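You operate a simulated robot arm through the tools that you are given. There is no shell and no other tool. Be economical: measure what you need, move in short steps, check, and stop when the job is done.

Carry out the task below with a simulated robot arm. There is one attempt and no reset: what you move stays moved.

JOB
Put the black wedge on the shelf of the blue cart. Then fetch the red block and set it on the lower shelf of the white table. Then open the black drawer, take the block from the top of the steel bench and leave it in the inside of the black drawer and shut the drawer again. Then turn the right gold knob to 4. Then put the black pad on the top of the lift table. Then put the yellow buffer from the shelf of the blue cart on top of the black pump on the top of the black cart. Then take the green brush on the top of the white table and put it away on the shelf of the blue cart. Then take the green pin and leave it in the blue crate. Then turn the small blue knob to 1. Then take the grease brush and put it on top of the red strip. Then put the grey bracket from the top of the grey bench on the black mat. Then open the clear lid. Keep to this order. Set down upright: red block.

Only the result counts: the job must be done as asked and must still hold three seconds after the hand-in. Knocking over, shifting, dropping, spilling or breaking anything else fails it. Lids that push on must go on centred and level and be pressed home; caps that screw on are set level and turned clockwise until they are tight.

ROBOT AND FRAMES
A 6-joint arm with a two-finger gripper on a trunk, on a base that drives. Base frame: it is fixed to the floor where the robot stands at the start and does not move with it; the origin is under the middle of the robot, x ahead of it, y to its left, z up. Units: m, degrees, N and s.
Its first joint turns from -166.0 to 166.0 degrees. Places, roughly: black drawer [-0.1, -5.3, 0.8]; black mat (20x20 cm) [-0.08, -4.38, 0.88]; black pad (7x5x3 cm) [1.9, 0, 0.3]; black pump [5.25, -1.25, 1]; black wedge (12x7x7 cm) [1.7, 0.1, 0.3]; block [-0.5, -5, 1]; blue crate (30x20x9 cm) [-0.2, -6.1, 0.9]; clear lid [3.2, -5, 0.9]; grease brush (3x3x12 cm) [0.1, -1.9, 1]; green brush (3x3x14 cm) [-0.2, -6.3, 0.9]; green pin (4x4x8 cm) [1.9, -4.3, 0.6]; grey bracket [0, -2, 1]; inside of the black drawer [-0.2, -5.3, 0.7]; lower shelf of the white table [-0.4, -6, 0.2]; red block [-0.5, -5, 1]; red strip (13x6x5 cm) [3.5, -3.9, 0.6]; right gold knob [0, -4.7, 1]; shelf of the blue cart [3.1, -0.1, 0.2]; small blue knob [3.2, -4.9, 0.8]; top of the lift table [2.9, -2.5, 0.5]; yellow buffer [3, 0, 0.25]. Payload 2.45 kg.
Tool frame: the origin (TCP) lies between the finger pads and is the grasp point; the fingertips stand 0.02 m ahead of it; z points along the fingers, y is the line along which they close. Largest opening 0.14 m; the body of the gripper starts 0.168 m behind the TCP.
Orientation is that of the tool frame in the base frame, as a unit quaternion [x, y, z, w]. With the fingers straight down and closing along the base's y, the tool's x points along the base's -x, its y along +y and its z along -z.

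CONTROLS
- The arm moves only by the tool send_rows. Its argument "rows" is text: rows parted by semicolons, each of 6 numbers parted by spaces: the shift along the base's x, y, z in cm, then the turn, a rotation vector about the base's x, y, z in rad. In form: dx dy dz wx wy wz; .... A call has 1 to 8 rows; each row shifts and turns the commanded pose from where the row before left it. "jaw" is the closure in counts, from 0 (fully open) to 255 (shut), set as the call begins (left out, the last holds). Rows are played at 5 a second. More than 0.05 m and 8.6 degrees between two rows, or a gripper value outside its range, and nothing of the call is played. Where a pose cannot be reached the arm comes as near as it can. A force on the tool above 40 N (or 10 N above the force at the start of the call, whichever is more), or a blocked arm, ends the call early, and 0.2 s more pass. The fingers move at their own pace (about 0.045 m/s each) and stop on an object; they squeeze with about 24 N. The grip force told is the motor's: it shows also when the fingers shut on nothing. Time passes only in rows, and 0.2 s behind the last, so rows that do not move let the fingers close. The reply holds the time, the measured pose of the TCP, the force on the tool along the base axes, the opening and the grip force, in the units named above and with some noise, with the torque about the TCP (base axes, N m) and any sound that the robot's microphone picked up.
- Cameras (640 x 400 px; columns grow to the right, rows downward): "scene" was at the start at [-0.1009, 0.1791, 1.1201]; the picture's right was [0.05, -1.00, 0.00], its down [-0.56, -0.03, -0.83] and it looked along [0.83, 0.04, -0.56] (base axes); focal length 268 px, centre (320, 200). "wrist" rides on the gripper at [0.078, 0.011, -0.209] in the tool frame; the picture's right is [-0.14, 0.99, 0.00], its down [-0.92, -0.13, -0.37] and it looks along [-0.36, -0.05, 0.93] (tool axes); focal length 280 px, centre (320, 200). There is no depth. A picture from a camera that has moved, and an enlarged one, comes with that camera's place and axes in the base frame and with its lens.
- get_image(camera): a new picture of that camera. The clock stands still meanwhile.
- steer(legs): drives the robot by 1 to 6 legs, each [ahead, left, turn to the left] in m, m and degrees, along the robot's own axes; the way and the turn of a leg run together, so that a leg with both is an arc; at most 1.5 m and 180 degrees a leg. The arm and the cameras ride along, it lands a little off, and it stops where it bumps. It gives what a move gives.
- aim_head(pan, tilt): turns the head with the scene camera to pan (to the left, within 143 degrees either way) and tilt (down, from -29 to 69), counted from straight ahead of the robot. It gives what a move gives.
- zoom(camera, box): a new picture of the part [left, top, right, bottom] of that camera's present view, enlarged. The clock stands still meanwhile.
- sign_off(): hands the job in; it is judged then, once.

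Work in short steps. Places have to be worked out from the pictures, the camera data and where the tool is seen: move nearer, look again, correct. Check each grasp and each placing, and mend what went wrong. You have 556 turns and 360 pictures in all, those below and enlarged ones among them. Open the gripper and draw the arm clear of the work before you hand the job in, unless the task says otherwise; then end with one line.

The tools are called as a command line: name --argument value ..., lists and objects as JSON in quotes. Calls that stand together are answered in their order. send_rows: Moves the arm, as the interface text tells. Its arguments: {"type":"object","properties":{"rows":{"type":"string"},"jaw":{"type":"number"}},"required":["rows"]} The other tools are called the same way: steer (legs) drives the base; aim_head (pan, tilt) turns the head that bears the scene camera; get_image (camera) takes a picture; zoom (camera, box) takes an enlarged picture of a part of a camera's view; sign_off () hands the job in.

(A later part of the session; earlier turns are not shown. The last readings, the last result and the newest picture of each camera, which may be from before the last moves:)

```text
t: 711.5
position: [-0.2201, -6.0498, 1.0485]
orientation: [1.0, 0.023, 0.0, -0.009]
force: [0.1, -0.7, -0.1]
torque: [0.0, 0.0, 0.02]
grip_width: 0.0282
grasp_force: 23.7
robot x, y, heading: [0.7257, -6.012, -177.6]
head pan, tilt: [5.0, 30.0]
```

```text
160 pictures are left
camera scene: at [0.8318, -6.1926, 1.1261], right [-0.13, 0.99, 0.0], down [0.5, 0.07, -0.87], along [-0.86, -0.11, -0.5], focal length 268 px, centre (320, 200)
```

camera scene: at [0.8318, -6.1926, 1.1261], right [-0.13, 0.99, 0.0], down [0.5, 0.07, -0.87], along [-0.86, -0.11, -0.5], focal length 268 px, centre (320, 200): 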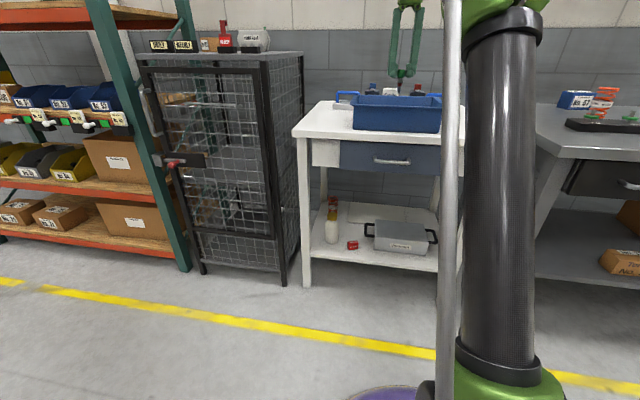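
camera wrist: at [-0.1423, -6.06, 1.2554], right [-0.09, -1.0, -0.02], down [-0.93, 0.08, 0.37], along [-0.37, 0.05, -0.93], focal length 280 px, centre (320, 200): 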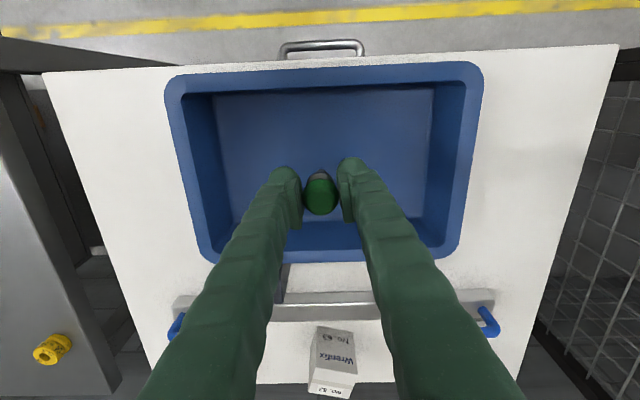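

Centred over the crate. I lower until light contact.

send_rows --rows "0 0 -3 0 0 0;0 0 -3 0 0 0;0 0 -2 0 0 0;0 0 -1.5 0 0 0;0 0 -1 0 0 0;0 0 -0.7 0 0 0;0 0 -0.7 0 0 0"

get_image --camera "wrist"

```text
t: 713.0
position: [-0.2193, -6.0506, 0.9283]
orientation: [1.0, 0.023, 0.002, -0.008]
force: [0.7, -3.1, 14.4]
torque: [-0.2, -0.01, 0.02]
grip_width: 0.0267
grasp_force: 24.2
robot x, y, heading: [0.7233, -6.0171, -177.5]
head pan, tilt: [5.0, 30.0]
```

```text
159 pictures are left
camera wrist: at [-0.1412, -6.0615, 1.136], right [-0.09, -1.0, -0.02], down [-0.93, 0.08, 0.37], along [-0.37, 0.05, -0.93], focal length 280 px, centre (320, 200)
```

wrist: 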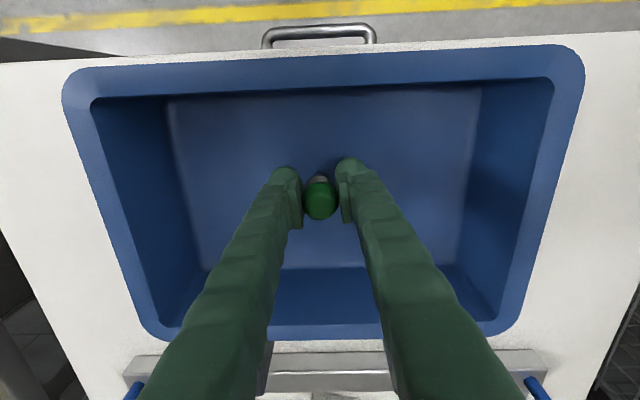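

The pin touches the crate floor. I release and rise.

send_rows --rows "0 0 0.2 0 0 0;0 0 0 0 0 0;0 0 0 0 0 0;0 0 1 0 0 0;0 0 3 0 0 0;0 0 4 0 0 0;0 0 4 0 0 0;0 0 3 0 0 0" --jaw 150

get_image --camera "wrist"

```text
t: 714.9
position: [-0.2185, -6.0488, 1.0755]
orientation: [1.0, 0.024, 0.0, -0.009]
force: [-1.3, -0.1, -0.7]
torque: [0.02, -0.04, 0.02]
grip_width: 0.0579
grasp_force: 0.0
robot x, y, heading: [0.7272, -6.0142, -177.5]
head pan, tilt: [5.0, 30.0]
```

```text
158 pictures are left
camera wrist: at [-0.1424, -6.0603, 1.2847], right [-0.09, -1.0, -0.02], down [-0.93, 0.08, 0.37], along [-0.37, 0.05, -0.93], focal length 280 px, centre (320, 200)
```

wrist: 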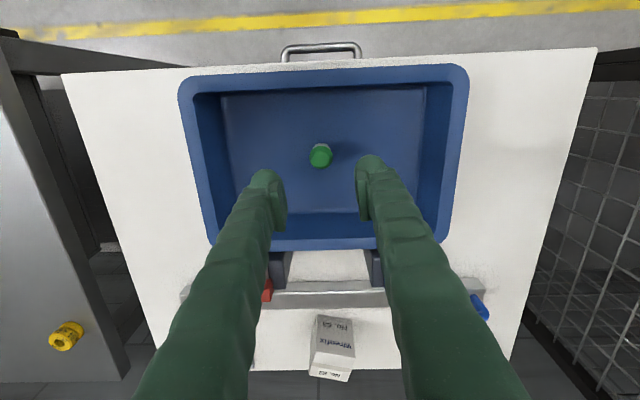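

The pin is in the crate. Next is the small blue knob near (3.2, −4.9). I retract and look east.

send_rows --rows "4 0 1 0 0 0;4 0 1 0 0 0;4 0 0 0 0 0;4 0 0 0 0 0;4 0 0 0 0 0;4 0 0 0 0 0"

steer --legs '[[0, -0.85, 0], [-0.25, 0, 0], [0, 0, 177]]'

aim_head --pan 10 --tilt 15

get_image --camera "scene"

```text
t: 716.2
position: [0.0229, -6.0493, 1.0998]
orientation: [1.0, 0.023, 0.001, -0.008]
force: [0.1, -0.8, -0.6]
torque: [0.0, -0.09, -0.02]
grip_width: 0.0577
grasp_force: 0.1
robot x, y, heading: [0.7253, -6.0158, -177.3]
head pan, tilt: [5.0, 30.0]
```

```text
t: 729.5
position: [1.6332, -5.1365, 1.0988]
orientation: [-0.002, 1.0, -0.009, -0.001]
force: [-0.3, 0.9, 0.5]
torque: [-0.02, 0.01, 0.0]
grip_width: 0.0576
grasp_force: 0.0
robot x, y, heading: [0.9349, -5.1459, 0.5]
head pan, tilt: [5.0, 30.0]
```

```text
t: 730.2
position: [1.6315, -5.1367, 1.0992]
orientation: [-0.003, 1.0, -0.009, -0.001]
force: [-0.1, -0.6, -0.2]
torque: [-0.03, -0.02, 0.0]
grip_width: 0.0576
grasp_force: 0.1
robot x, y, heading: [0.9258, -5.1437, 0.2]
head pan, tilt: [10.0, 15.0]
```

```text
157 pictures are left
camera scene: at [0.8317, -4.9533, 1.1503], right [0.18, -0.98, 0.0], down [-0.26, -0.05, -0.97], along [0.95, 0.17, -0.26], focal length 268 px, centre (320, 200)
```

scene: 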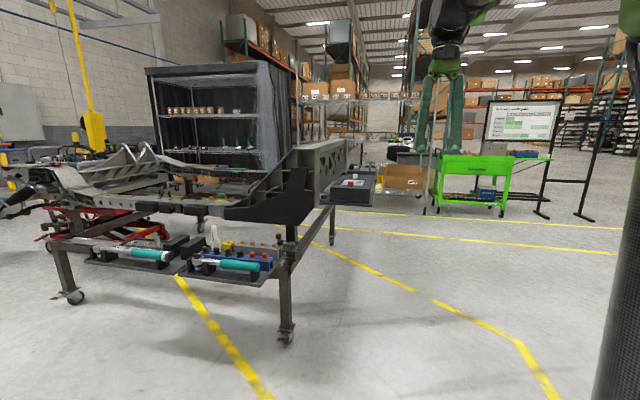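

zoom --camera "scene" --box '[280, 130, 460, 250]'

```text
3.33 times, centred on (370, 190) of scene
camera zoom: at [0.8317, -4.9533, 1.1503], right [0.18, -0.98, 0.0], down [-0.26, -0.05, -0.97], along [0.95, 0.17, -0.26], focal length 893 px, centre (153, 233)
```

zoom: 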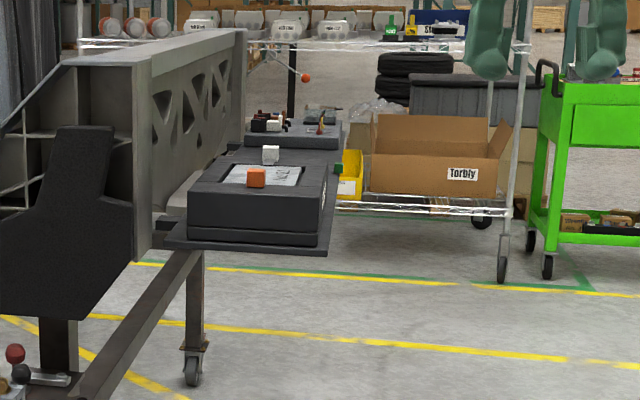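

Instruments sit at the south end of the chassis. I drive closer along y≈−5.45.

steer --legs '[[1.45, -0.25, 0], [0.2, -0.15, 0]]'

aim_head --pan 40 --tilt 25

get_image --camera "scene"

```text
t: 739.0
position: [3.2981, -5.5479, 1.0995]
orientation: [0.007, 1.0, -0.009, -0.001]
force: [0.7, -0.2, -0.1]
torque: [0.0, 0.03, 0.0]
grip_width: 0.0577
grasp_force: 0.1
robot x, y, heading: [2.6, -5.5431, -1.0]
head pan, tilt: [10.0, 15.0]
```

```text
t: 740.0
position: [3.2986, -5.548, 1.0991]
orientation: [0.006, 1.0, -0.009, -0.001]
force: [1.2, -0.5, -0.1]
torque: [0.03, 0.0, -0.01]
grip_width: 0.0577
grasp_force: 0.1
robot x, y, heading: [2.5982, -5.5423, -0.8]
head pan, tilt: [40.0, 25.0]
```

```text
155 pictures are left
camera scene: at [2.4807, -5.3071, 1.1341], right [0.63, -0.77, 0.0], down [-0.33, -0.27, -0.91], along [0.7, 0.57, -0.42], focal length 268 px, centre (320, 200)
```

scene: 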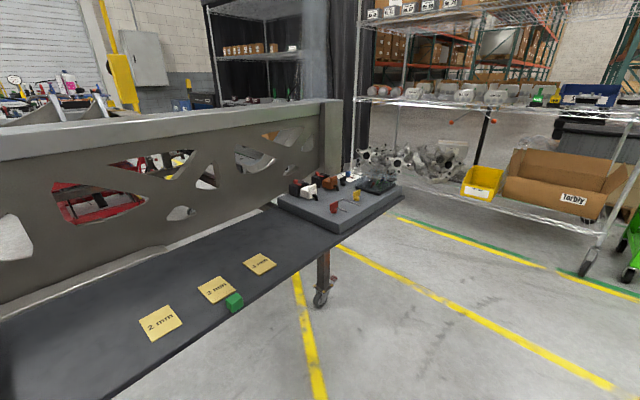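

I look further left for the instrument box.

aim_head --pan 85 --tilt 30

get_image --camera "scene"

```text
t: 741.1
position: [3.2987, -5.5482, 1.1002]
orientation: [0.006, 1.0, -0.008, -0.001]
force: [-0.2, -0.6, -0.6]
torque: [-0.02, -0.01, 0.01]
grip_width: 0.0576
grasp_force: 0.3
robot x, y, heading: [2.5959, -5.5477, -0.5]
head pan, tilt: [85.0, 30.0]
```

```text
154 pictures are left
camera scene: at [2.4184, -5.2754, 1.1262], right [0.99, -0.1, 0.0], down [-0.05, -0.5, -0.87], along [0.09, 0.86, -0.5], focal length 268 px, centre (320, 200)
```

scene: 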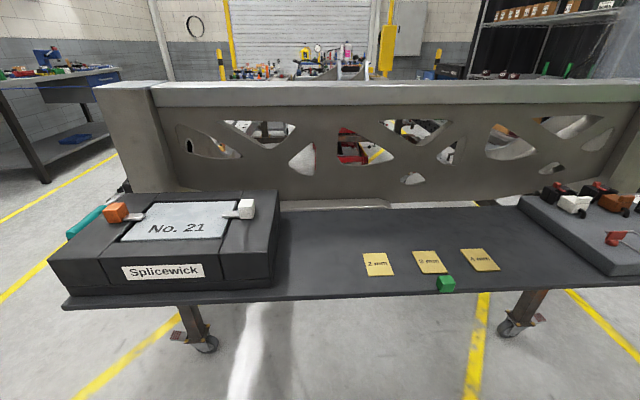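

The tray's right end holds more gear. I drive east 0.65 m to look at it.

steer --legs '[[0.65, -0.1, 0]]'

get_image --camera "scene"

```text
t: 744.8
position: [3.9569, -5.6473, 1.0995]
orientation: [0.001, 1.0, -0.008, 0.0]
force: [-0.5, 0.6, -0.3]
torque: [0.03, 0.03, 0.01]
grip_width: 0.0579
grasp_force: 0.1
robot x, y, heading: [3.2558, -5.649, -0.1]
head pan, tilt: [85.0, 30.0]
```

```text
153 pictures are left
camera scene: at [3.0753, -5.3828, 1.1261], right [1.0, -0.09, 0.0], down [-0.05, -0.5, -0.87], along [0.08, 0.86, -0.5], focal length 268 px, centre (320, 200)
```

scene: 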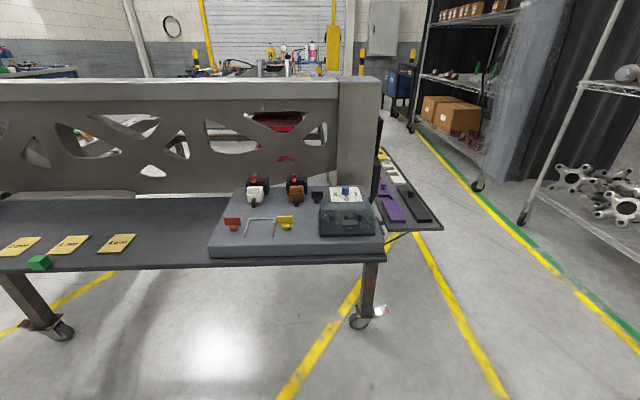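

zoom --camera "scene" --box '[200, 160, 400, 270]'

zoom --camera "scene" --box '[300, 170, 450, 260]'

```text
3.20 times, centred on (300, 215) of scene
camera zoom: at [3.0753, -5.3828, 1.1261], right [1.0, -0.09, 0.0], down [-0.05, -0.5, -0.87], along [0.08, 0.86, -0.5], focal length 858 px, centre (384, 152)
```

zoom: 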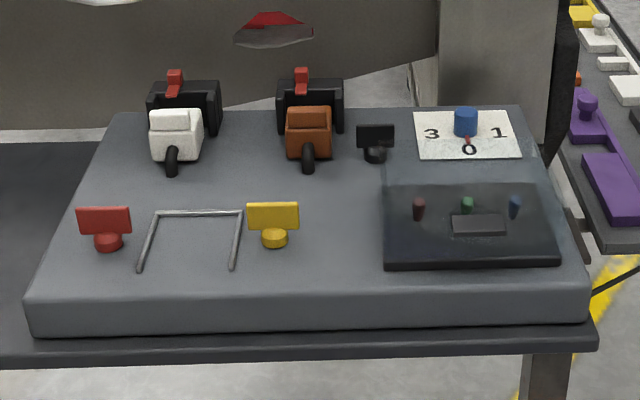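

```text
4.27 times, centred on (375, 215) of scene
camera zoom: at [3.0753, -5.3828, 1.1261], right [1.0, -0.09, 0.0], down [-0.05, -0.5, -0.87], along [0.08, 0.86, -0.5], focal length 1144 px, centre (85, 136)
```

zoom: 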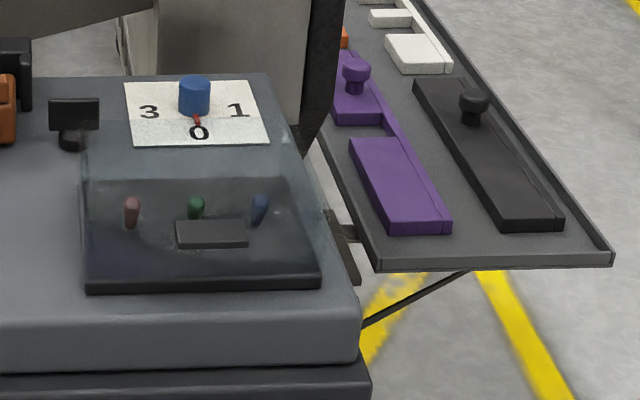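

The small blue knob has a red pointer at 0 (south side), with 1 to the east, 2 to the north and 3 to the west. From 0 to 1 is a quarter turn counter-clockwise seen from above. I turn to face it.

steer --legs '[[0, 0, 90]]'

aim_head --pan 0 --tilt 35

get_image --camera "wrist"

get_image --camera "scene"

```text
t: 749.0
position: [3.2698, -4.9456, 1.0988]
orientation: [-0.699, 0.715, -0.007, 0.005]
force: [0.4, -0.4, 0.2]
torque: [0.0, -0.01, 0.01]
grip_width: 0.0577
grasp_force: 0.0
robot x, y, heading: [3.2562, -5.651, 88.5]
head pan, tilt: [85.0, 30.0]
```

```text
t: 750.5
position: [3.2705, -4.9451, 1.099]
orientation: [-0.698, 0.716, -0.007, 0.005]
force: [0.5, -0.5, 0.3]
torque: [0.0, 0.03, 0.0]
grip_width: 0.0575
grasp_force: 0.1
robot x, y, heading: [3.2559, -5.6493, 88.5]
head pan, tilt: [0.0, 35.0]
```

```text
150 pictures are left
camera wrist: at [3.2526, -5.0237, 1.3075], right [-0.99, 0.16, -0.02], down [0.14, 0.92, 0.37], along [0.08, 0.36, -0.93], focal length 280 px, centre (320, 200)
```

wrist: 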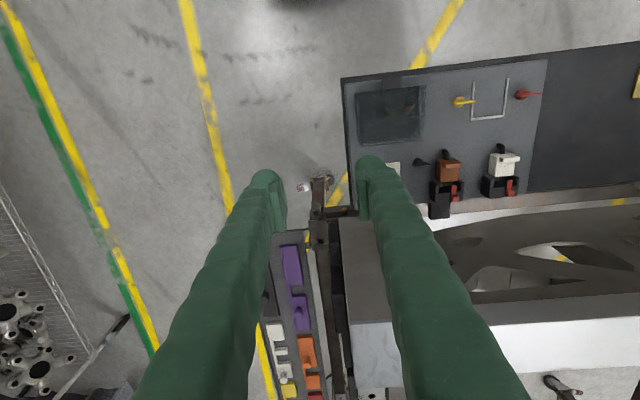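

```text
149 pictures are left
camera scene: at [3.0787, -5.7457, 1.1183], right [1.0, -0.03, 0.0], down [-0.01, -0.57, -0.82], along [0.02, 0.82, -0.57], focal length 268 px, centre (320, 200)
```

scene: 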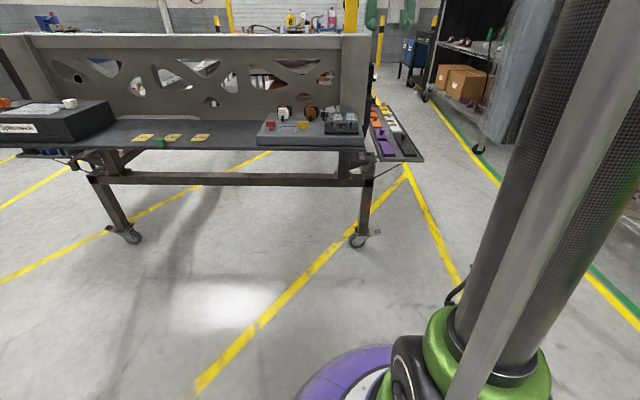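

The knob is near (3.15, −4.86). I shift the base left 0.12 m to see it between the fingers.

steer --legs '[[0.05, 0.12, 1.5]]'

get_image --camera "wrist"

zoom --camera "scene" --box '[330, 80, 430, 170]'

```text
t: 751.8
position: [3.1356, -4.8947, 1.1005]
orientation: [-0.706, 0.708, -0.007, 0.006]
force: [-0.4, 0.5, -0.3]
torque: [-0.02, -0.03, 0.0]
grip_width: 0.0576
grasp_force: 0.1
robot x, y, heading: [3.137, -5.5972, 89.8]
head pan, tilt: [0.0, 35.0]
```

```text
148 pictures are left
camera wrist: at [3.1192, -4.972, 1.3075], right [-0.99, 0.14, -0.02], down [0.12, 0.92, 0.37], along [0.07, 0.36, -0.93], focal length 280 px, centre (320, 200)
```

wrist: 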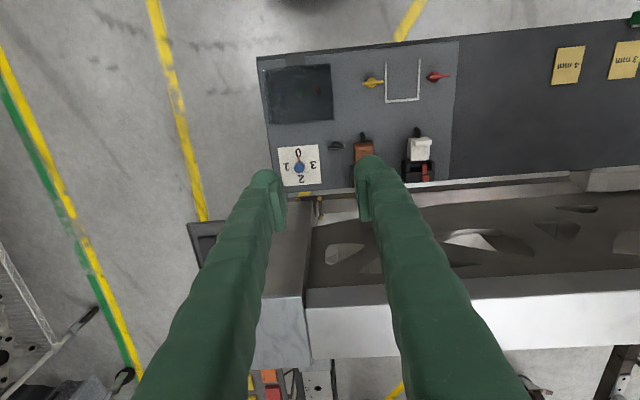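

```text
4.44 times, centred on (380, 125) of scene
camera zoom: at [2.9627, -5.698, 1.1183], right [1.0, 0.0, 0.0], down [0.0, -0.57, -0.82], along [0.0, 0.82, -0.57], focal length 1191 px, centre (53, 533)
```

zoom: 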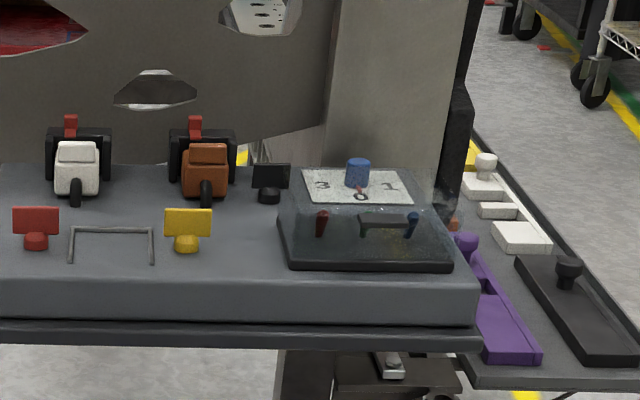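

Triangulated: knob centre (3.182, −4.856, 0.845), about 17 mm in diameter. A post stands close behind it, so I'll turn it in two 45° strokes with small tool yaw. I move above it with the tool pre-rotated −22°.

send_rows --rows "1.2 1 -2 0 0 -0.13;1.2 1 -2 0 0 -0.13;1.2 1 -2 0 0 -0.13;1 0.9 -2 0 0 0;0 0 -3 0 0 0;0 0 -3 0 0 0;0 0 0 0 0 0" --jaw 170

get_image --camera "wrist"

zoom --camera "scene" --box '[350, 80, 430, 150]'

```text
t: 753.4
position: [3.1831, -4.852, 0.9606]
orientation: [-0.556, 0.831, -0.008, 0.004]
force: [0.2, -0.3, 0.4]
torque: [0.02, 0.01, 0.02]
grip_width: 0.0468
grasp_force: 0.1
robot x, y, heading: [3.137, -5.5964, 89.6]
head pan, tilt: [0.0, 35.0]
```

```text
146 pictures are left
camera wrist: at [3.1384, -4.9192, 1.1693], right [-0.86, 0.5, -0.02], down [0.46, 0.81, 0.37], along [0.2, 0.31, -0.93], focal length 280 px, centre (320, 200)
```

wrist: 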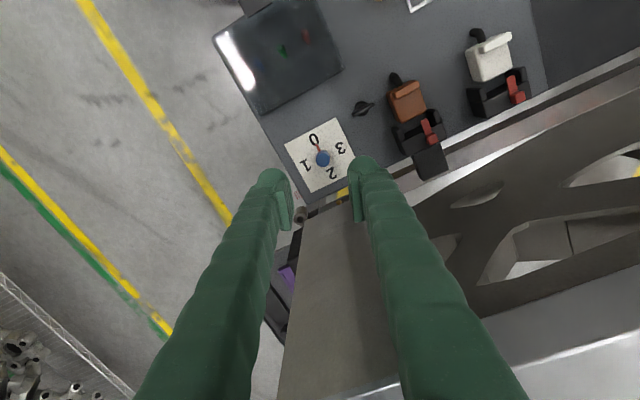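

```text
5.71 times, centred on (390, 115) of scene
camera zoom: at [2.9627, -5.698, 1.1183], right [1.0, 0.0, 0.0], down [0.0, -0.57, -0.82], along [0.0, 0.82, -0.57], focal length 1532 px, centre (-80, 686)
```

zoom: 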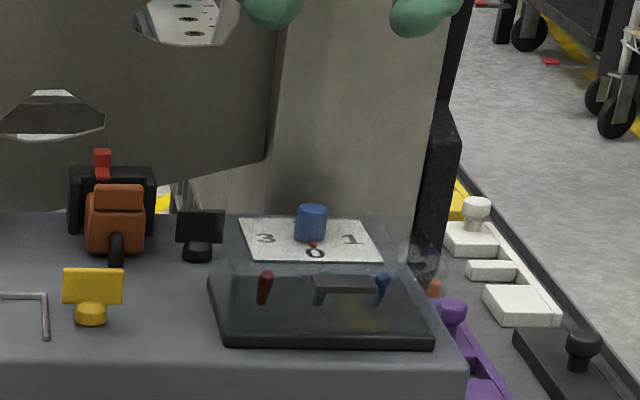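

The post face is only 5.5 cm behind the knob, so I lean the tool back about 18° first, then correct the position.

send_rows --rows "-0.3 -0.2 -1 0.0953 -0.039 0;0 0 -1 0.0953 -0.039 0;0 0 -1 0.0953 -0.039 0;0 0 -1.5 0 0 0;0 0 0 0 0 0"

zoom --camera "wrist" --box '[220, 80, 420, 260]'

zoom --camera "scene" --box '[350, 80, 430, 150]'

```text
t: 754.6
position: [3.1791, -4.8564, 0.9154]
orientation: [-0.548, 0.822, 0.079, 0.132]
force: [0.5, -0.7, 0.0]
torque: [0.0, -0.01, 0.04]
grip_width: 0.0465
grasp_force: 0.1
robot x, y, heading: [3.1387, -5.5984, 89.8]
head pan, tilt: [0.0, 35.0]
```

```text
2.22 times, centred on (320, 170) of wrist
camera zoom: at [3.1119, -4.9785, 1.0891], right [-0.86, 0.5, 0.03], down [0.4, 0.66, 0.63], along [0.3, 0.56, -0.77], focal length 623 px, centre (320, 267)
```

zoom: 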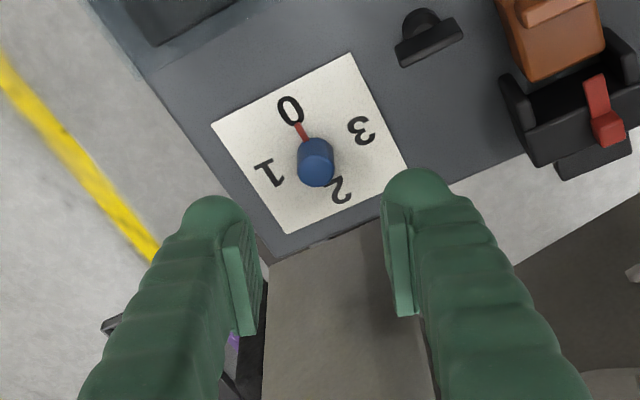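

```text
5.71 times, centred on (390, 115) of scene
camera zoom: at [2.9627, -5.698, 1.1183], right [1.0, 0.0, 0.0], down [0.0, -0.57, -0.82], along [0.0, 0.82, -0.57], focal length 1532 px, centre (-80, 686)
```

zoom: 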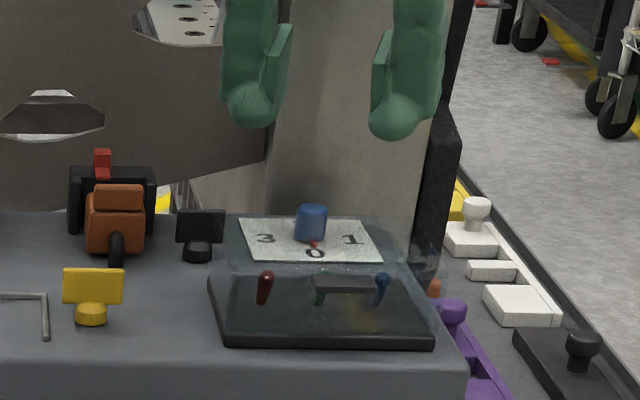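

Aligned. I descend to TCP z≈0.863 around the knob.

send_rows --rows "0 0 -2 0 0 0;0 0 -1.8 0 0 0;0 0 -1.2 0 0 0;0 0 0 0 0 0"

zoom --camera "wrist" --box '[220, 80, 420, 260]'

zoom --camera "scene" --box '[350, 80, 430, 150]'

```text
t: 755.6
position: [3.1785, -4.8602, 0.8656]
orientation: [-0.549, 0.822, 0.078, 0.131]
force: [-1.0, 0.1, -0.1]
torque: [0.01, 0.01, 0.02]
grip_width: 0.0466
grasp_force: 0.1
robot x, y, heading: [3.1395, -5.5981, 89.7]
head pan, tilt: [0.0, 35.0]
```

```text
2.22 times, centred on (320, 170) of wrist
camera zoom: at [3.1111, -4.9807, 1.0397], right [-0.86, 0.5, 0.03], down [0.4, 0.66, 0.63], along [0.3, 0.56, -0.77], focal length 623 px, centre (320, 267)
```

zoom: 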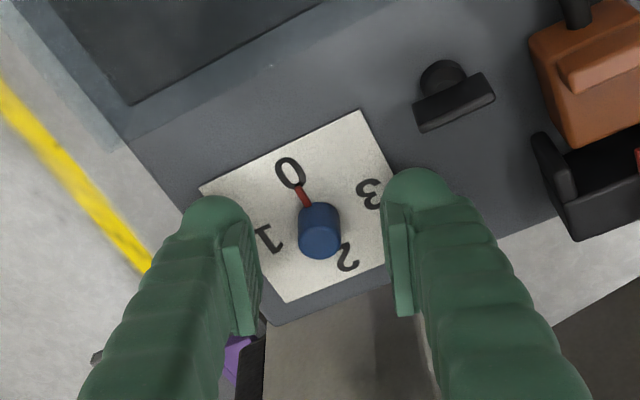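

```text
5.71 times, centred on (390, 115) of scene
camera zoom: at [2.9627, -5.6981, 1.1183], right [1.0, 0.0, 0.0], down [0.0, -0.57, -0.82], along [0.0, 0.82, -0.57], focal length 1532 px, centre (-80, 686)
```

zoom: 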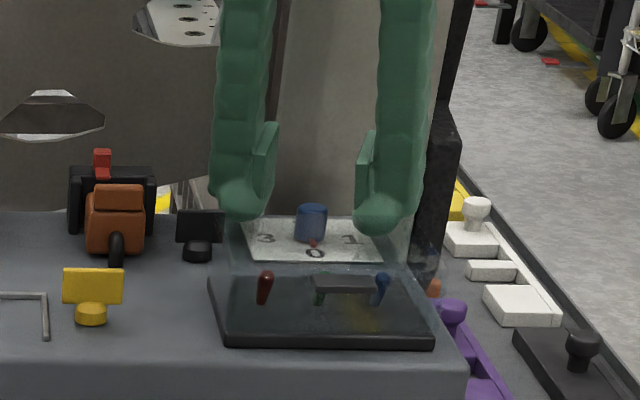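

The tips straddle the knob. Closing.

send_rows --rows "0 0.2 -0.2 0 0 0;0 0 0 0 0 0"

send_rows --rows "0 0 0 0 0 0;0 0 0 0 0 0;0 0 0 0 0 0;0 0 0 0 0 0" --jaw 255

zoom --camera "wrist" --box '[220, 80, 420, 260]'

```text
t: 756.2
position: [3.1772, -4.8566, 0.8638]
orientation: [-0.549, 0.822, 0.078, 0.132]
force: [-0.5, -0.4, 0.4]
torque: [0.0, 0.04, -0.02]
grip_width: 0.0465
grasp_force: 0.1
robot x, y, heading: [3.1409, -5.5956, 90.0]
head pan, tilt: [0.0, 35.0]
```

```text
t: 757.2
position: [3.1782, -4.8567, 0.8643]
orientation: [-0.548, 0.822, 0.078, 0.133]
force: [12.2, -9.4, 18.0]
torque: [-0.17, -0.27, -0.04]
grip_width: 0.0108
grasp_force: 37.8
robot x, y, heading: [3.1345, -5.5975, 89.9]
head pan, tilt: [0.0, 35.0]
```

```text
2.22 times, centred on (320, 170) of wrist
camera zoom: at [3.1116, -4.9795, 1.0386], right [-0.86, 0.5, 0.03], down [0.4, 0.66, 0.63], along [0.3, 0.56, -0.77], focal length 623 px, centre (320, 267)
```

zoom: 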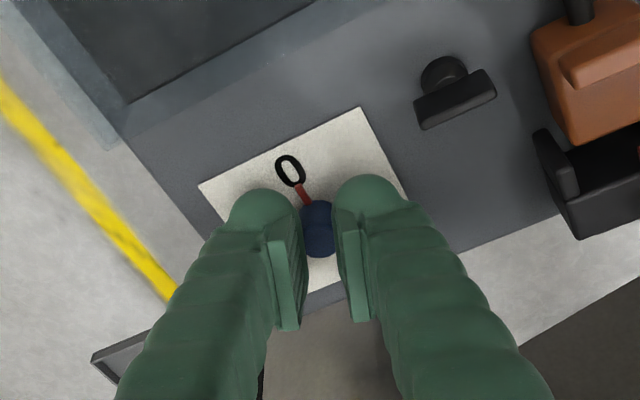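

Gripped. First stroke: +45° counter-clockwise.

send_rows --rows "0 0 0 0 0 0.131;0 0 0 0 0 0.131;0 0 0 0 0 0.131;0 0 0 0 0 0.131;0 0 0 0 0 0.131;0 0 0 0 0 0.131;0 0 0 0 0 0"

zoom --camera "wrist" --box '[220, 80, 420, 260]'

```text
t: 757.8
position: [3.1801, -4.8575, 0.8643]
orientation: [-0.629, 0.763, 0.09, 0.123]
force: [2.2, -10.9, 24.7]
torque: [-0.52, -0.05, -0.07]
grip_width: 0.0104
grasp_force: 37.5
robot x, y, heading: [3.137, -5.5993, 90.1]
head pan, tilt: [0.0, 35.0]
stopped in row 2: the force on the tool passed its limit at 41 N (the readings are from after the stop); the commanded pose is now the measured one
```

```text
2.22 times, centred on (320, 170) of wrist
camera zoom: at [3.1383, -4.9904, 1.0389], right [-0.95, 0.32, 0.02], down [0.26, 0.73, 0.63], along [0.18, 0.61, -0.77], focal length 623 px, centre (320, 267)
```

zoom: 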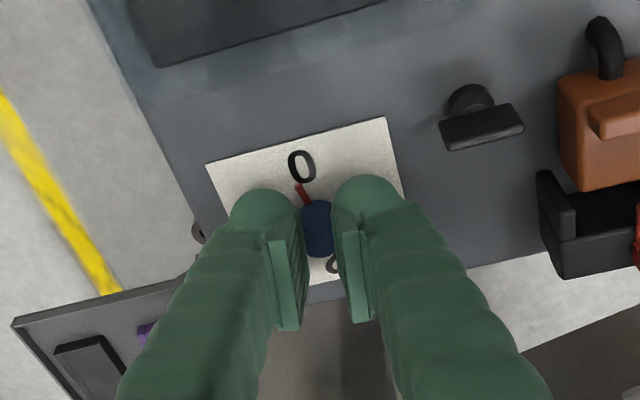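

It turns with the tool. I relieve the side and vertical load a little and continue.

send_rows --rows "0 -0.1 0.2 0 0 0;0 0 0 0 0 0.1;0 0 0 0 0 0.1;0 0 0 0 0 0.1;0 0 0 0 0 0.1;0 0 0 0 0 0.1;0 0 0 0 0 0"

zoom --camera "wrist" --box '[220, 80, 420, 260]'

```text
t: 758.2
position: [3.1786, -4.8585, 0.8681]
orientation: [-0.632, 0.759, 0.091, 0.124]
force: [-3.6, -12.7, 43.6]
torque: [-0.24, 0.03, 0.01]
grip_width: 0.0061
grasp_force: 30.0
robot x, y, heading: [3.1355, -5.5945, 90.0]
head pan, tilt: [0.0, 35.0]
stopped in row 2: the force on the tool passed its limit at 49 N (the readings are from after the stop); the commanded pose is now the measured one
```

```text
2.22 times, centred on (320, 170) of wrist
camera zoom: at [3.1387, -4.9919, 1.0424], right [-0.95, 0.31, 0.02], down [0.26, 0.73, 0.63], along [0.18, 0.61, -0.77], focal length 623 px, centre (320, 267)
```

zoom: 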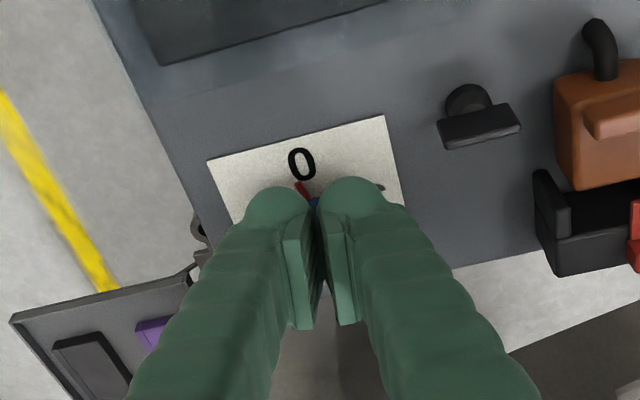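

The tips gripped only the knob's upper part and rode up. I open, go lower to just above the plate, and re-grip.

send_rows --rows "0 0 0.3 0 0 0;0 0.1 0 0 0 0;0 0 0 0 0 0;0 0 -0.6 0 0 0;0 0 -0.4 0 0 0;0 0 -0.3 0 0 0;0 0 -0.3 0 0 0" --jaw 185

zoom --camera "wrist" --box '[220, 80, 420, 260]'

zoom --camera "scene" --box '[350, 80, 430, 150]'

```text
t: 759.8
position: [3.1797, -4.8568, 0.855]
orientation: [-0.631, 0.76, 0.091, 0.125]
force: [1.3, 2.6, 45.7]
torque: [-0.05, 1.34, -0.08]
grip_width: 0.0389
grasp_force: 0.4
robot x, y, heading: [3.1339, -5.5946, 89.7]
head pan, tilt: [0.0, 35.0]
```

```text
2.22 times, centred on (320, 170) of wrist
camera zoom: at [3.1392, -4.9898, 1.0286], right [-0.95, 0.31, 0.02], down [0.26, 0.73, 0.63], along [0.18, 0.61, -0.77], focal length 623 px, centre (320, 267)
```

zoom: 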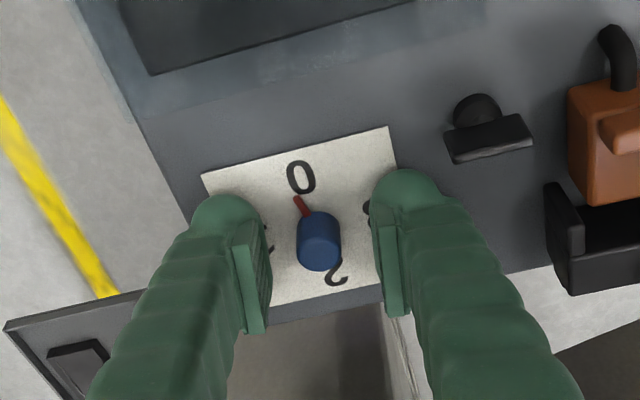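

```text
5.71 times, centred on (390, 115) of scene
camera zoom: at [2.9628, -5.6995, 1.1182], right [1.0, 0.0, 0.0], down [0.0, -0.57, -0.82], along [0.0, 0.82, -0.57], focal length 1532 px, centre (-80, 686)
```

zoom: 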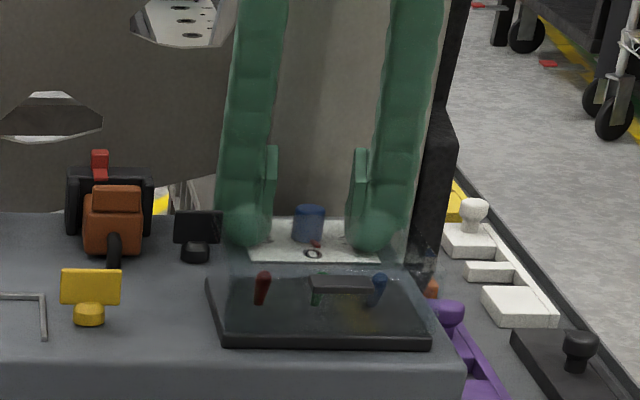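

Tips touch the plate. I raise 3 mm and close.

send_rows --rows "0 0 0.35 0 0 0;0 0 0 0 0 0"

send_rows --rows "0 0 0 0 0 0;0 0 0 0 0 0;0 0 0 0 0 0;0 0 0 0 0 0" --jaw 255

```text
t: 760.4
position: [3.1794, -4.8568, 0.8556]
orientation: [-0.633, 0.759, 0.091, 0.123]
force: [-0.4, -0.6, -0.5]
torque: [0.02, 0.0, 0.0]
grip_width: 0.0387
grasp_force: 0.0
robot x, y, heading: [3.1385, -5.5948, 89.8]
head pan, tilt: [0.0, 35.0]
```

```text
t: 761.4
position: [3.1803, -4.8568, 0.8563]
orientation: [-0.633, 0.759, 0.091, 0.123]
force: [1.1, -3.1, -3.7]
torque: [-0.06, 0.04, 0.0]
grip_width: 0.015
grasp_force: 40.5
robot x, y, heading: [3.1358, -5.597, 89.8]
head pan, tilt: [0.0, 35.0]
```

A firm grip at 15 mm with little side load. I turn +43°.

send_rows --rows "0 0 0 0 0 0.125;0 0 0 0 0 0.125;0 0 0 0 0 0.125;0 0 0 0 0 0.125;0 0 0 0 0 0.125;0 0 0 0 0 0.125;0 0 0 0 0 0"

zoom --camera "wrist" --box '[220, 80, 420, 260]'

```text
t: 763.0
position: [3.1828, -4.8557, 0.8571]
orientation: [0.866, -0.475, -0.13, -0.082]
force: [35.7, -5.7, -11.1]
torque: [0.15, -0.09, -0.11]
grip_width: 0.0153
grasp_force: 41.3
robot x, y, heading: [3.1339, -5.5952, 89.7]
head pan, tilt: [0.0, 35.0]
```

```text
2.22 times, centred on (320, 170) of wrist
camera zoom: at [3.2427, -4.9798, 1.0306], right [-0.91, -0.42, 0.02], down [-0.31, 0.71, 0.63], along [-0.28, 0.57, -0.77], focal length 623 px, centre (320, 267)
```

zoom: 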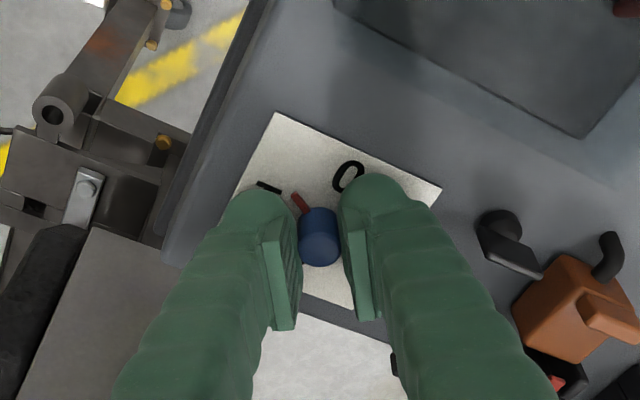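

About 55° done. I release, swing the tool back, and look at the pointer.

send_rows --rows "0 0 0 0 0 0;0 0 0 0 0 0;-0.1 0 0.1 0 0 -0.13;-0.1 0 0 0 0 -0.13;0 0 0 0 0 -0.13;0 0 0 0 0 -0.13;0 0 0 0 0 -0.13;0 0 0 0 0 -0.13" --jaw 185

zoom --camera "wrist" --box '[220, 80, 420, 260]'

```text
t: 764.8
position: [3.1776, -4.8553, 0.8581]
orientation: [-0.62, 0.77, 0.089, 0.125]
force: [-0.3, 1.2, 0.1]
torque: [0.05, 0.0, -0.02]
grip_width: 0.0384
grasp_force: 0.1
robot x, y, heading: [3.1361, -5.5981, 89.5]
head pan, tilt: [0.0, 35.0]
```

```text
2.22 times, centred on (320, 170) of wrist
camera zoom: at [3.1327, -4.9878, 1.0319], right [-0.94, 0.34, 0.02], down [0.28, 0.72, 0.63], along [0.2, 0.6, -0.77], focal length 623 px, centre (320, 267)
```

zoom: 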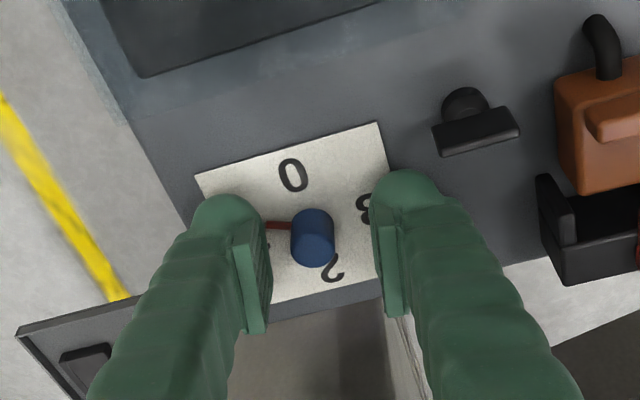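

The pointer is nearly at 1, with about 10° to go. I re-grip and finish the turn.

send_rows --rows "0.25 -0.05 -0.1 0 0 0;0 0 0 0 0 0"

send_rows --rows "0 0 0 0 0 0;0 0 0 0 0 0;0 0 0 0 0 0;0 0 0 0 0 0" --jaw 255

send_rows --rows "0 0 0 0 0 0.09;0 0 0 0 0 0.09;0 0 0 0 0 0"

send_rows --rows "0 0 0 0 0 0;0 0 0 0 0 0;0 -0.3 3 0 0 0;0 -0.5 4 0 0 0;0 0 4 0 0 0;0 0 0 0 0 0" --jaw 150

zoom --camera "wrist" --box '[220, 60, 420, 240]'

```text
t: 765.4
position: [3.1797, -4.8559, 0.8569]
orientation: [-0.62, 0.769, 0.089, 0.125]
force: [0.7, 0.3, 0.2]
torque: [0.0, 0.0, -0.04]
grip_width: 0.0383
grasp_force: 0.1
robot x, y, heading: [3.1378, -5.5969, 89.6]
head pan, tilt: [0.0, 35.0]
```

```text
t: 766.4
position: [3.1802, -4.8571, 0.8563]
orientation: [-0.62, 0.769, 0.089, 0.125]
force: [4.2, -1.2, -2.1]
torque: [0.05, -0.02, -0.02]
grip_width: 0.0147
grasp_force: 40.9
robot x, y, heading: [3.1381, -5.595, 89.8]
head pan, tilt: [0.0, 35.0]
```

```text
t: 767.2
position: [3.1801, -4.8561, 0.8559]
orientation: [-0.687, 0.711, 0.1, 0.117]
force: [13.4, -1.9, 8.6]
torque: [-0.19, -0.07, -0.06]
grip_width: 0.0153
grasp_force: 41.1
robot x, y, heading: [3.1364, -5.5963, 89.8]
head pan, tilt: [0.0, 35.0]
```

```text
t: 768.6
position: [3.1806, -4.8646, 0.9666]
orientation: [-0.688, 0.71, 0.1, 0.116]
force: [-0.3, -0.1, 0.5]
torque: [-0.02, 0.02, -0.01]
grip_width: 0.0577
grasp_force: 0.1
robot x, y, heading: [3.1353, -5.5974, 89.7]
head pan, tilt: [0.0, 35.0]
```

```text
2.22 times, centred on (320, 150) of wrist
camera zoom: at [3.16, -5.0017, 1.1416], right [-0.99, 0.17, 0.02], down [0.14, 0.76, 0.63], along [0.09, 0.63, -0.77], focal length 623 px, centre (320, 311)
```

zoom: 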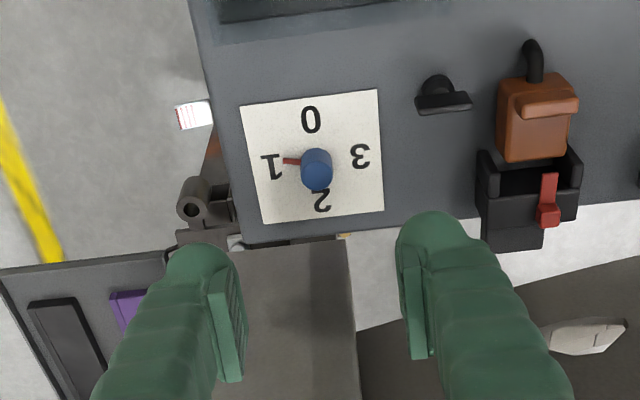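

The pointer is still about 5° short of 1. I do one more small correction.

send_rows --rows "0 0.4 -4 0 0 0;0 0.4 -4 0 0 0;0 0 -2.4 0 0 0;0 0 -0.6 0 0 0;0 0 0 0 0 0" --jaw 185

zoom --camera "wrist" --box '[220, 80, 420, 260]'

```text
t: 769.8
position: [3.1817, -4.8572, 0.8556]
orientation: [-0.687, 0.71, 0.1, 0.116]
force: [-0.1, 0.0, 0.2]
torque: [-0.03, -0.01, -0.03]
grip_width: 0.0385
grasp_force: 0.0
robot x, y, heading: [3.1382, -5.597, 89.9]
head pan, tilt: [0.0, 35.0]
```

```text
2.22 times, centred on (320, 170) of wrist
camera zoom: at [3.1611, -4.995, 1.0308], right [-0.99, 0.17, 0.02], down [0.14, 0.76, 0.63], along [0.09, 0.63, -0.77], focal length 623 px, centre (320, 267)
```

zoom: 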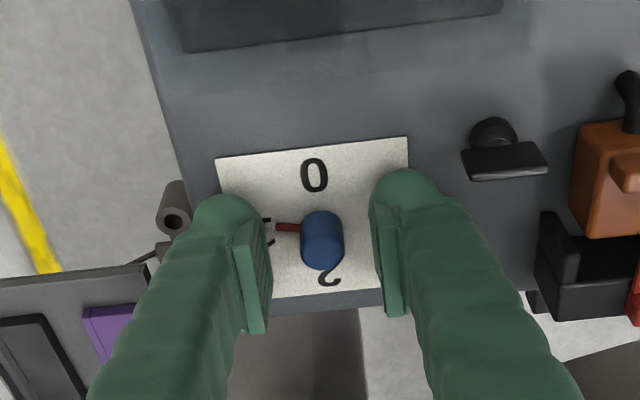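

send_rows --rows "0 0 0 0 0 0;0 0 0 0 0 0;0 0 0 0 0 0;0 0 0 0 0 0" --jaw 255

send_rows --rows "0 0 0 0 0 0.07;0 0 0 0 0 0.06;0 0 0 0 0 0"

send_rows --rows "0 0 0 0 0 0;0 0 0 0 0 0;0 -0.3 3 0 0 0;0 -0.5 4 0 0 0;0 0 4 0 0 0;0 0 0 0 0 0" --jaw 150

zoom --camera "wrist" --box '[260, 80, 380, 180]'

```text
t: 770.8
position: [3.18, -4.859, 0.8569]
orientation: [-0.687, 0.71, 0.1, 0.116]
force: [-5.7, 0.7, -3.6]
torque: [0.01, 0.07, -0.02]
grip_width: 0.0151
grasp_force: 41.0
robot x, y, heading: [3.1392, -5.5956, 90.1]
head pan, tilt: [0.0, 35.0]
```

```text
t: 771.6
position: [3.1818, -4.857, 0.8559]
orientation: [0.731, -0.665, -0.107, -0.11]
force: [3.1, -7.4, -3.3]
torque: [-0.27, 0.0, -0.02]
grip_width: 0.0151
grasp_force: 41.3
robot x, y, heading: [3.1349, -5.5967, 89.8]
head pan, tilt: [0.0, 35.0]
```

```text
t: 773.0
position: [3.1809, -4.8649, 0.9658]
orientation: [0.732, -0.664, -0.107, -0.109]
force: [-0.8, -1.2, 1.3]
torque: [0.02, -0.01, -0.01]
grip_width: 0.0578
grasp_force: 0.0
robot x, y, heading: [3.1357, -5.5995, 89.6]
head pan, tilt: [0.0, 35.0]
```

```text
4.00 times, centred on (320, 130) of wrist
camera zoom: at [3.1783, -5.0031, 1.1399], right [-1.0, 0.04, 0.02], down [0.04, 0.77, 0.63], along [0.01, 0.63, -0.77], focal length 1122 px, centre (320, 480)
```

zoom: 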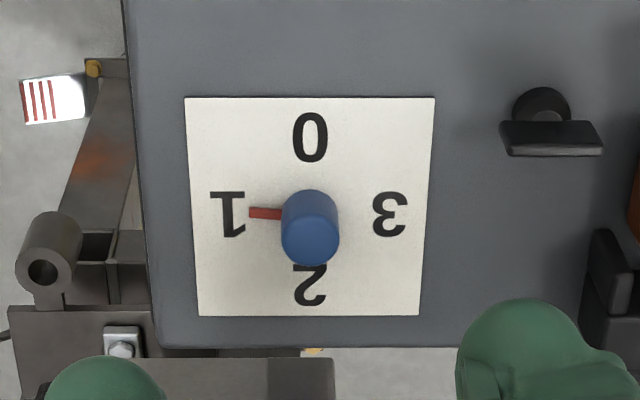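

The pointer is exactly on 1. Before leaving, I look at the side tray for the red strip.

send_rows --rows "0 -3 4 0 0 0;0 -3 3 0 0 0;0 -3 3 0 0 0;0 -3 0 0 0 0"

get_image --camera "wrist"

zoom --camera "scene" --box '[340, 80, 440, 170]'

```text
t: 774.0
position: [3.1816, -4.9832, 1.0672]
orientation: [0.732, -0.664, -0.106, -0.11]
force: [-0.9, 0.3, -0.5]
torque: [-0.04, -0.01, -0.01]
grip_width: 0.0579
grasp_force: 0.0
robot x, y, heading: [3.1373, -5.5948, 89.7]
head pan, tilt: [0.0, 35.0]
```

```text
130 pictures are left
camera wrist: at [3.179, -5.1226, 1.2421], right [-1.0, 0.04, 0.02], down [0.04, 0.77, 0.63], along [0.01, 0.63, -0.77], focal length 280 px, centre (320, 200)
```

wrist: 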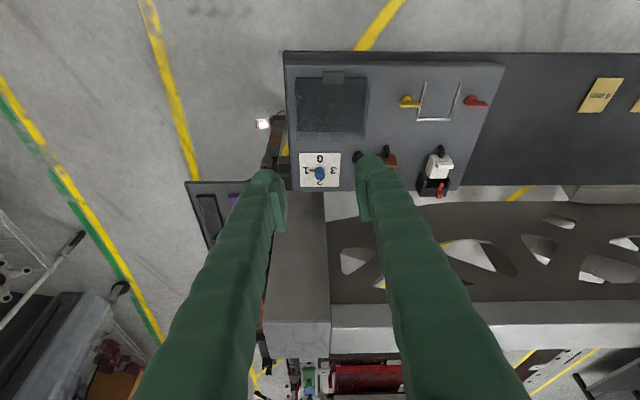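

```text
4.44 times, centred on (390, 125) of scene
camera zoom: at [2.9628, -5.698, 1.1184], right [1.0, 0.0, 0.0], down [0.0, -0.57, -0.82], along [0.0, 0.82, -0.57], focal length 1191 px, centre (9, 533)
```

zoom: 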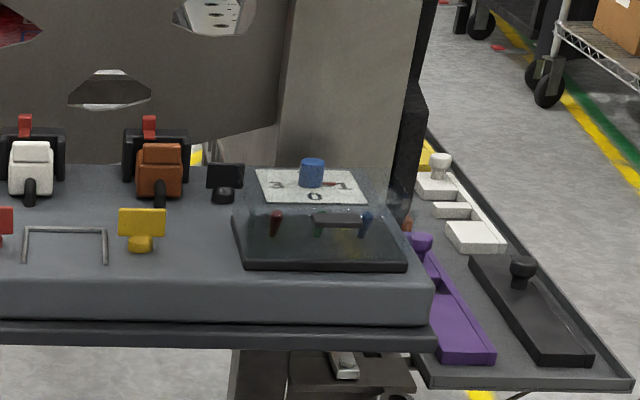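

Next is the grease brush on the grey bench near (0.1, −1.9). I drive west then north.

steer --legs '[[0, 0, 90], [1.45, -0.1, 0], [0.75, -0.1, 0], [0, 0, -90], [1.45, 0, 0], [1.45, 0, 0]]'

steer --legs '[[0.55, 0, 0], [0, 0, 90]]'

aim_head --pan 0 --tilt 25

get_image --camera "scene"

```text
t: 806.3
position: [1.2097, -1.8749, 1.0682]
orientation: [0.704, -0.693, -0.102, -0.114]
force: [-0.4, 0.0, 0.2]
torque: [0.02, -0.02, -0.01]
grip_width: 0.0578
grasp_force: 0.0
robot x, y, heading: [1.1147, -2.4803, 85.0]
head pan, tilt: [0.0, 35.0]
```

```text
t: 813.5
position: [0.5546, -1.8731, 1.0676]
orientation: [0.988, 0.036, -0.153, -0.004]
force: [0.6, 0.2, -0.1]
torque: [0.03, 0.01, 0.0]
grip_width: 0.0577
grasp_force: 0.0
robot x, y, heading: [1.1674, -1.93, 178.8]
head pan, tilt: [0.0, 35.0]
```

```text
t: 814.2
position: [0.5549, -1.8729, 1.0681]
orientation: [0.987, 0.037, -0.154, -0.004]
force: [-1.1, -1.5, 0.0]
torque: [0.03, -0.03, 0.03]
grip_width: 0.0579
grasp_force: 0.1
robot x, y, heading: [1.1661, -1.927, 178.5]
head pan, tilt: [0.0, 25.0]
```

```text
128 pictures are left
camera scene: at [1.2599, -2.1081, 1.134], right [0.02, 1.0, 0.0], down [0.42, -0.01, -0.91], along [-0.91, 0.02, -0.42], focal length 268 px, centre (320, 200)
```

scene: 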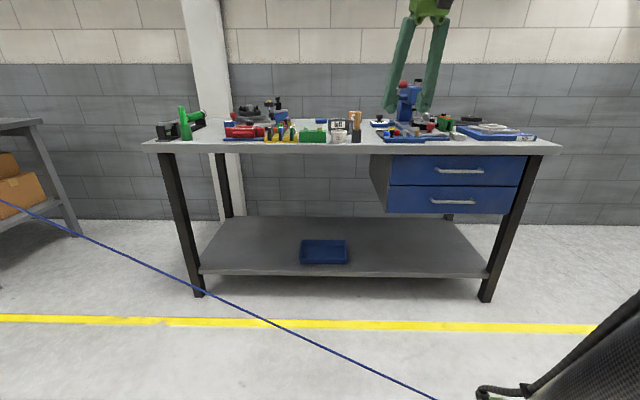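

zoom --camera "scene" --box '[210, 80, 380, 160]'

zoom --camera "scene" --box '[360, 70, 560, 160]'

```text
3.76 times, centred on (295, 120) of scene
camera zoom: at [1.2599, -2.1081, 1.134], right [0.02, 1.0, 0.0], down [0.42, -0.01, -0.91], along [-0.91, 0.02, -0.42], focal length 1009 px, centre (414, 501)
```

zoom: 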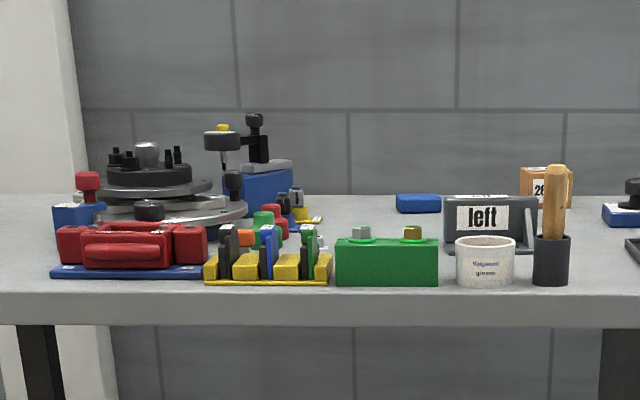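

```text
3.20 times, centred on (460, 115) of scene
camera zoom: at [1.2599, -2.1081, 1.134], right [0.02, 1.0, 0.0], down [0.42, -0.01, -0.91], along [-0.91, 0.02, -0.42], focal length 858 px, centre (-128, 472)
```

zoom: 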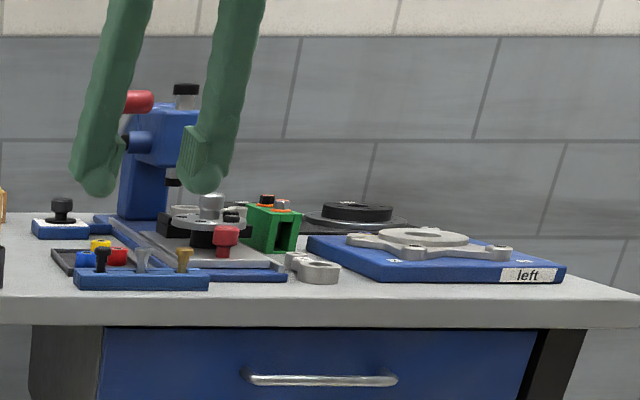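

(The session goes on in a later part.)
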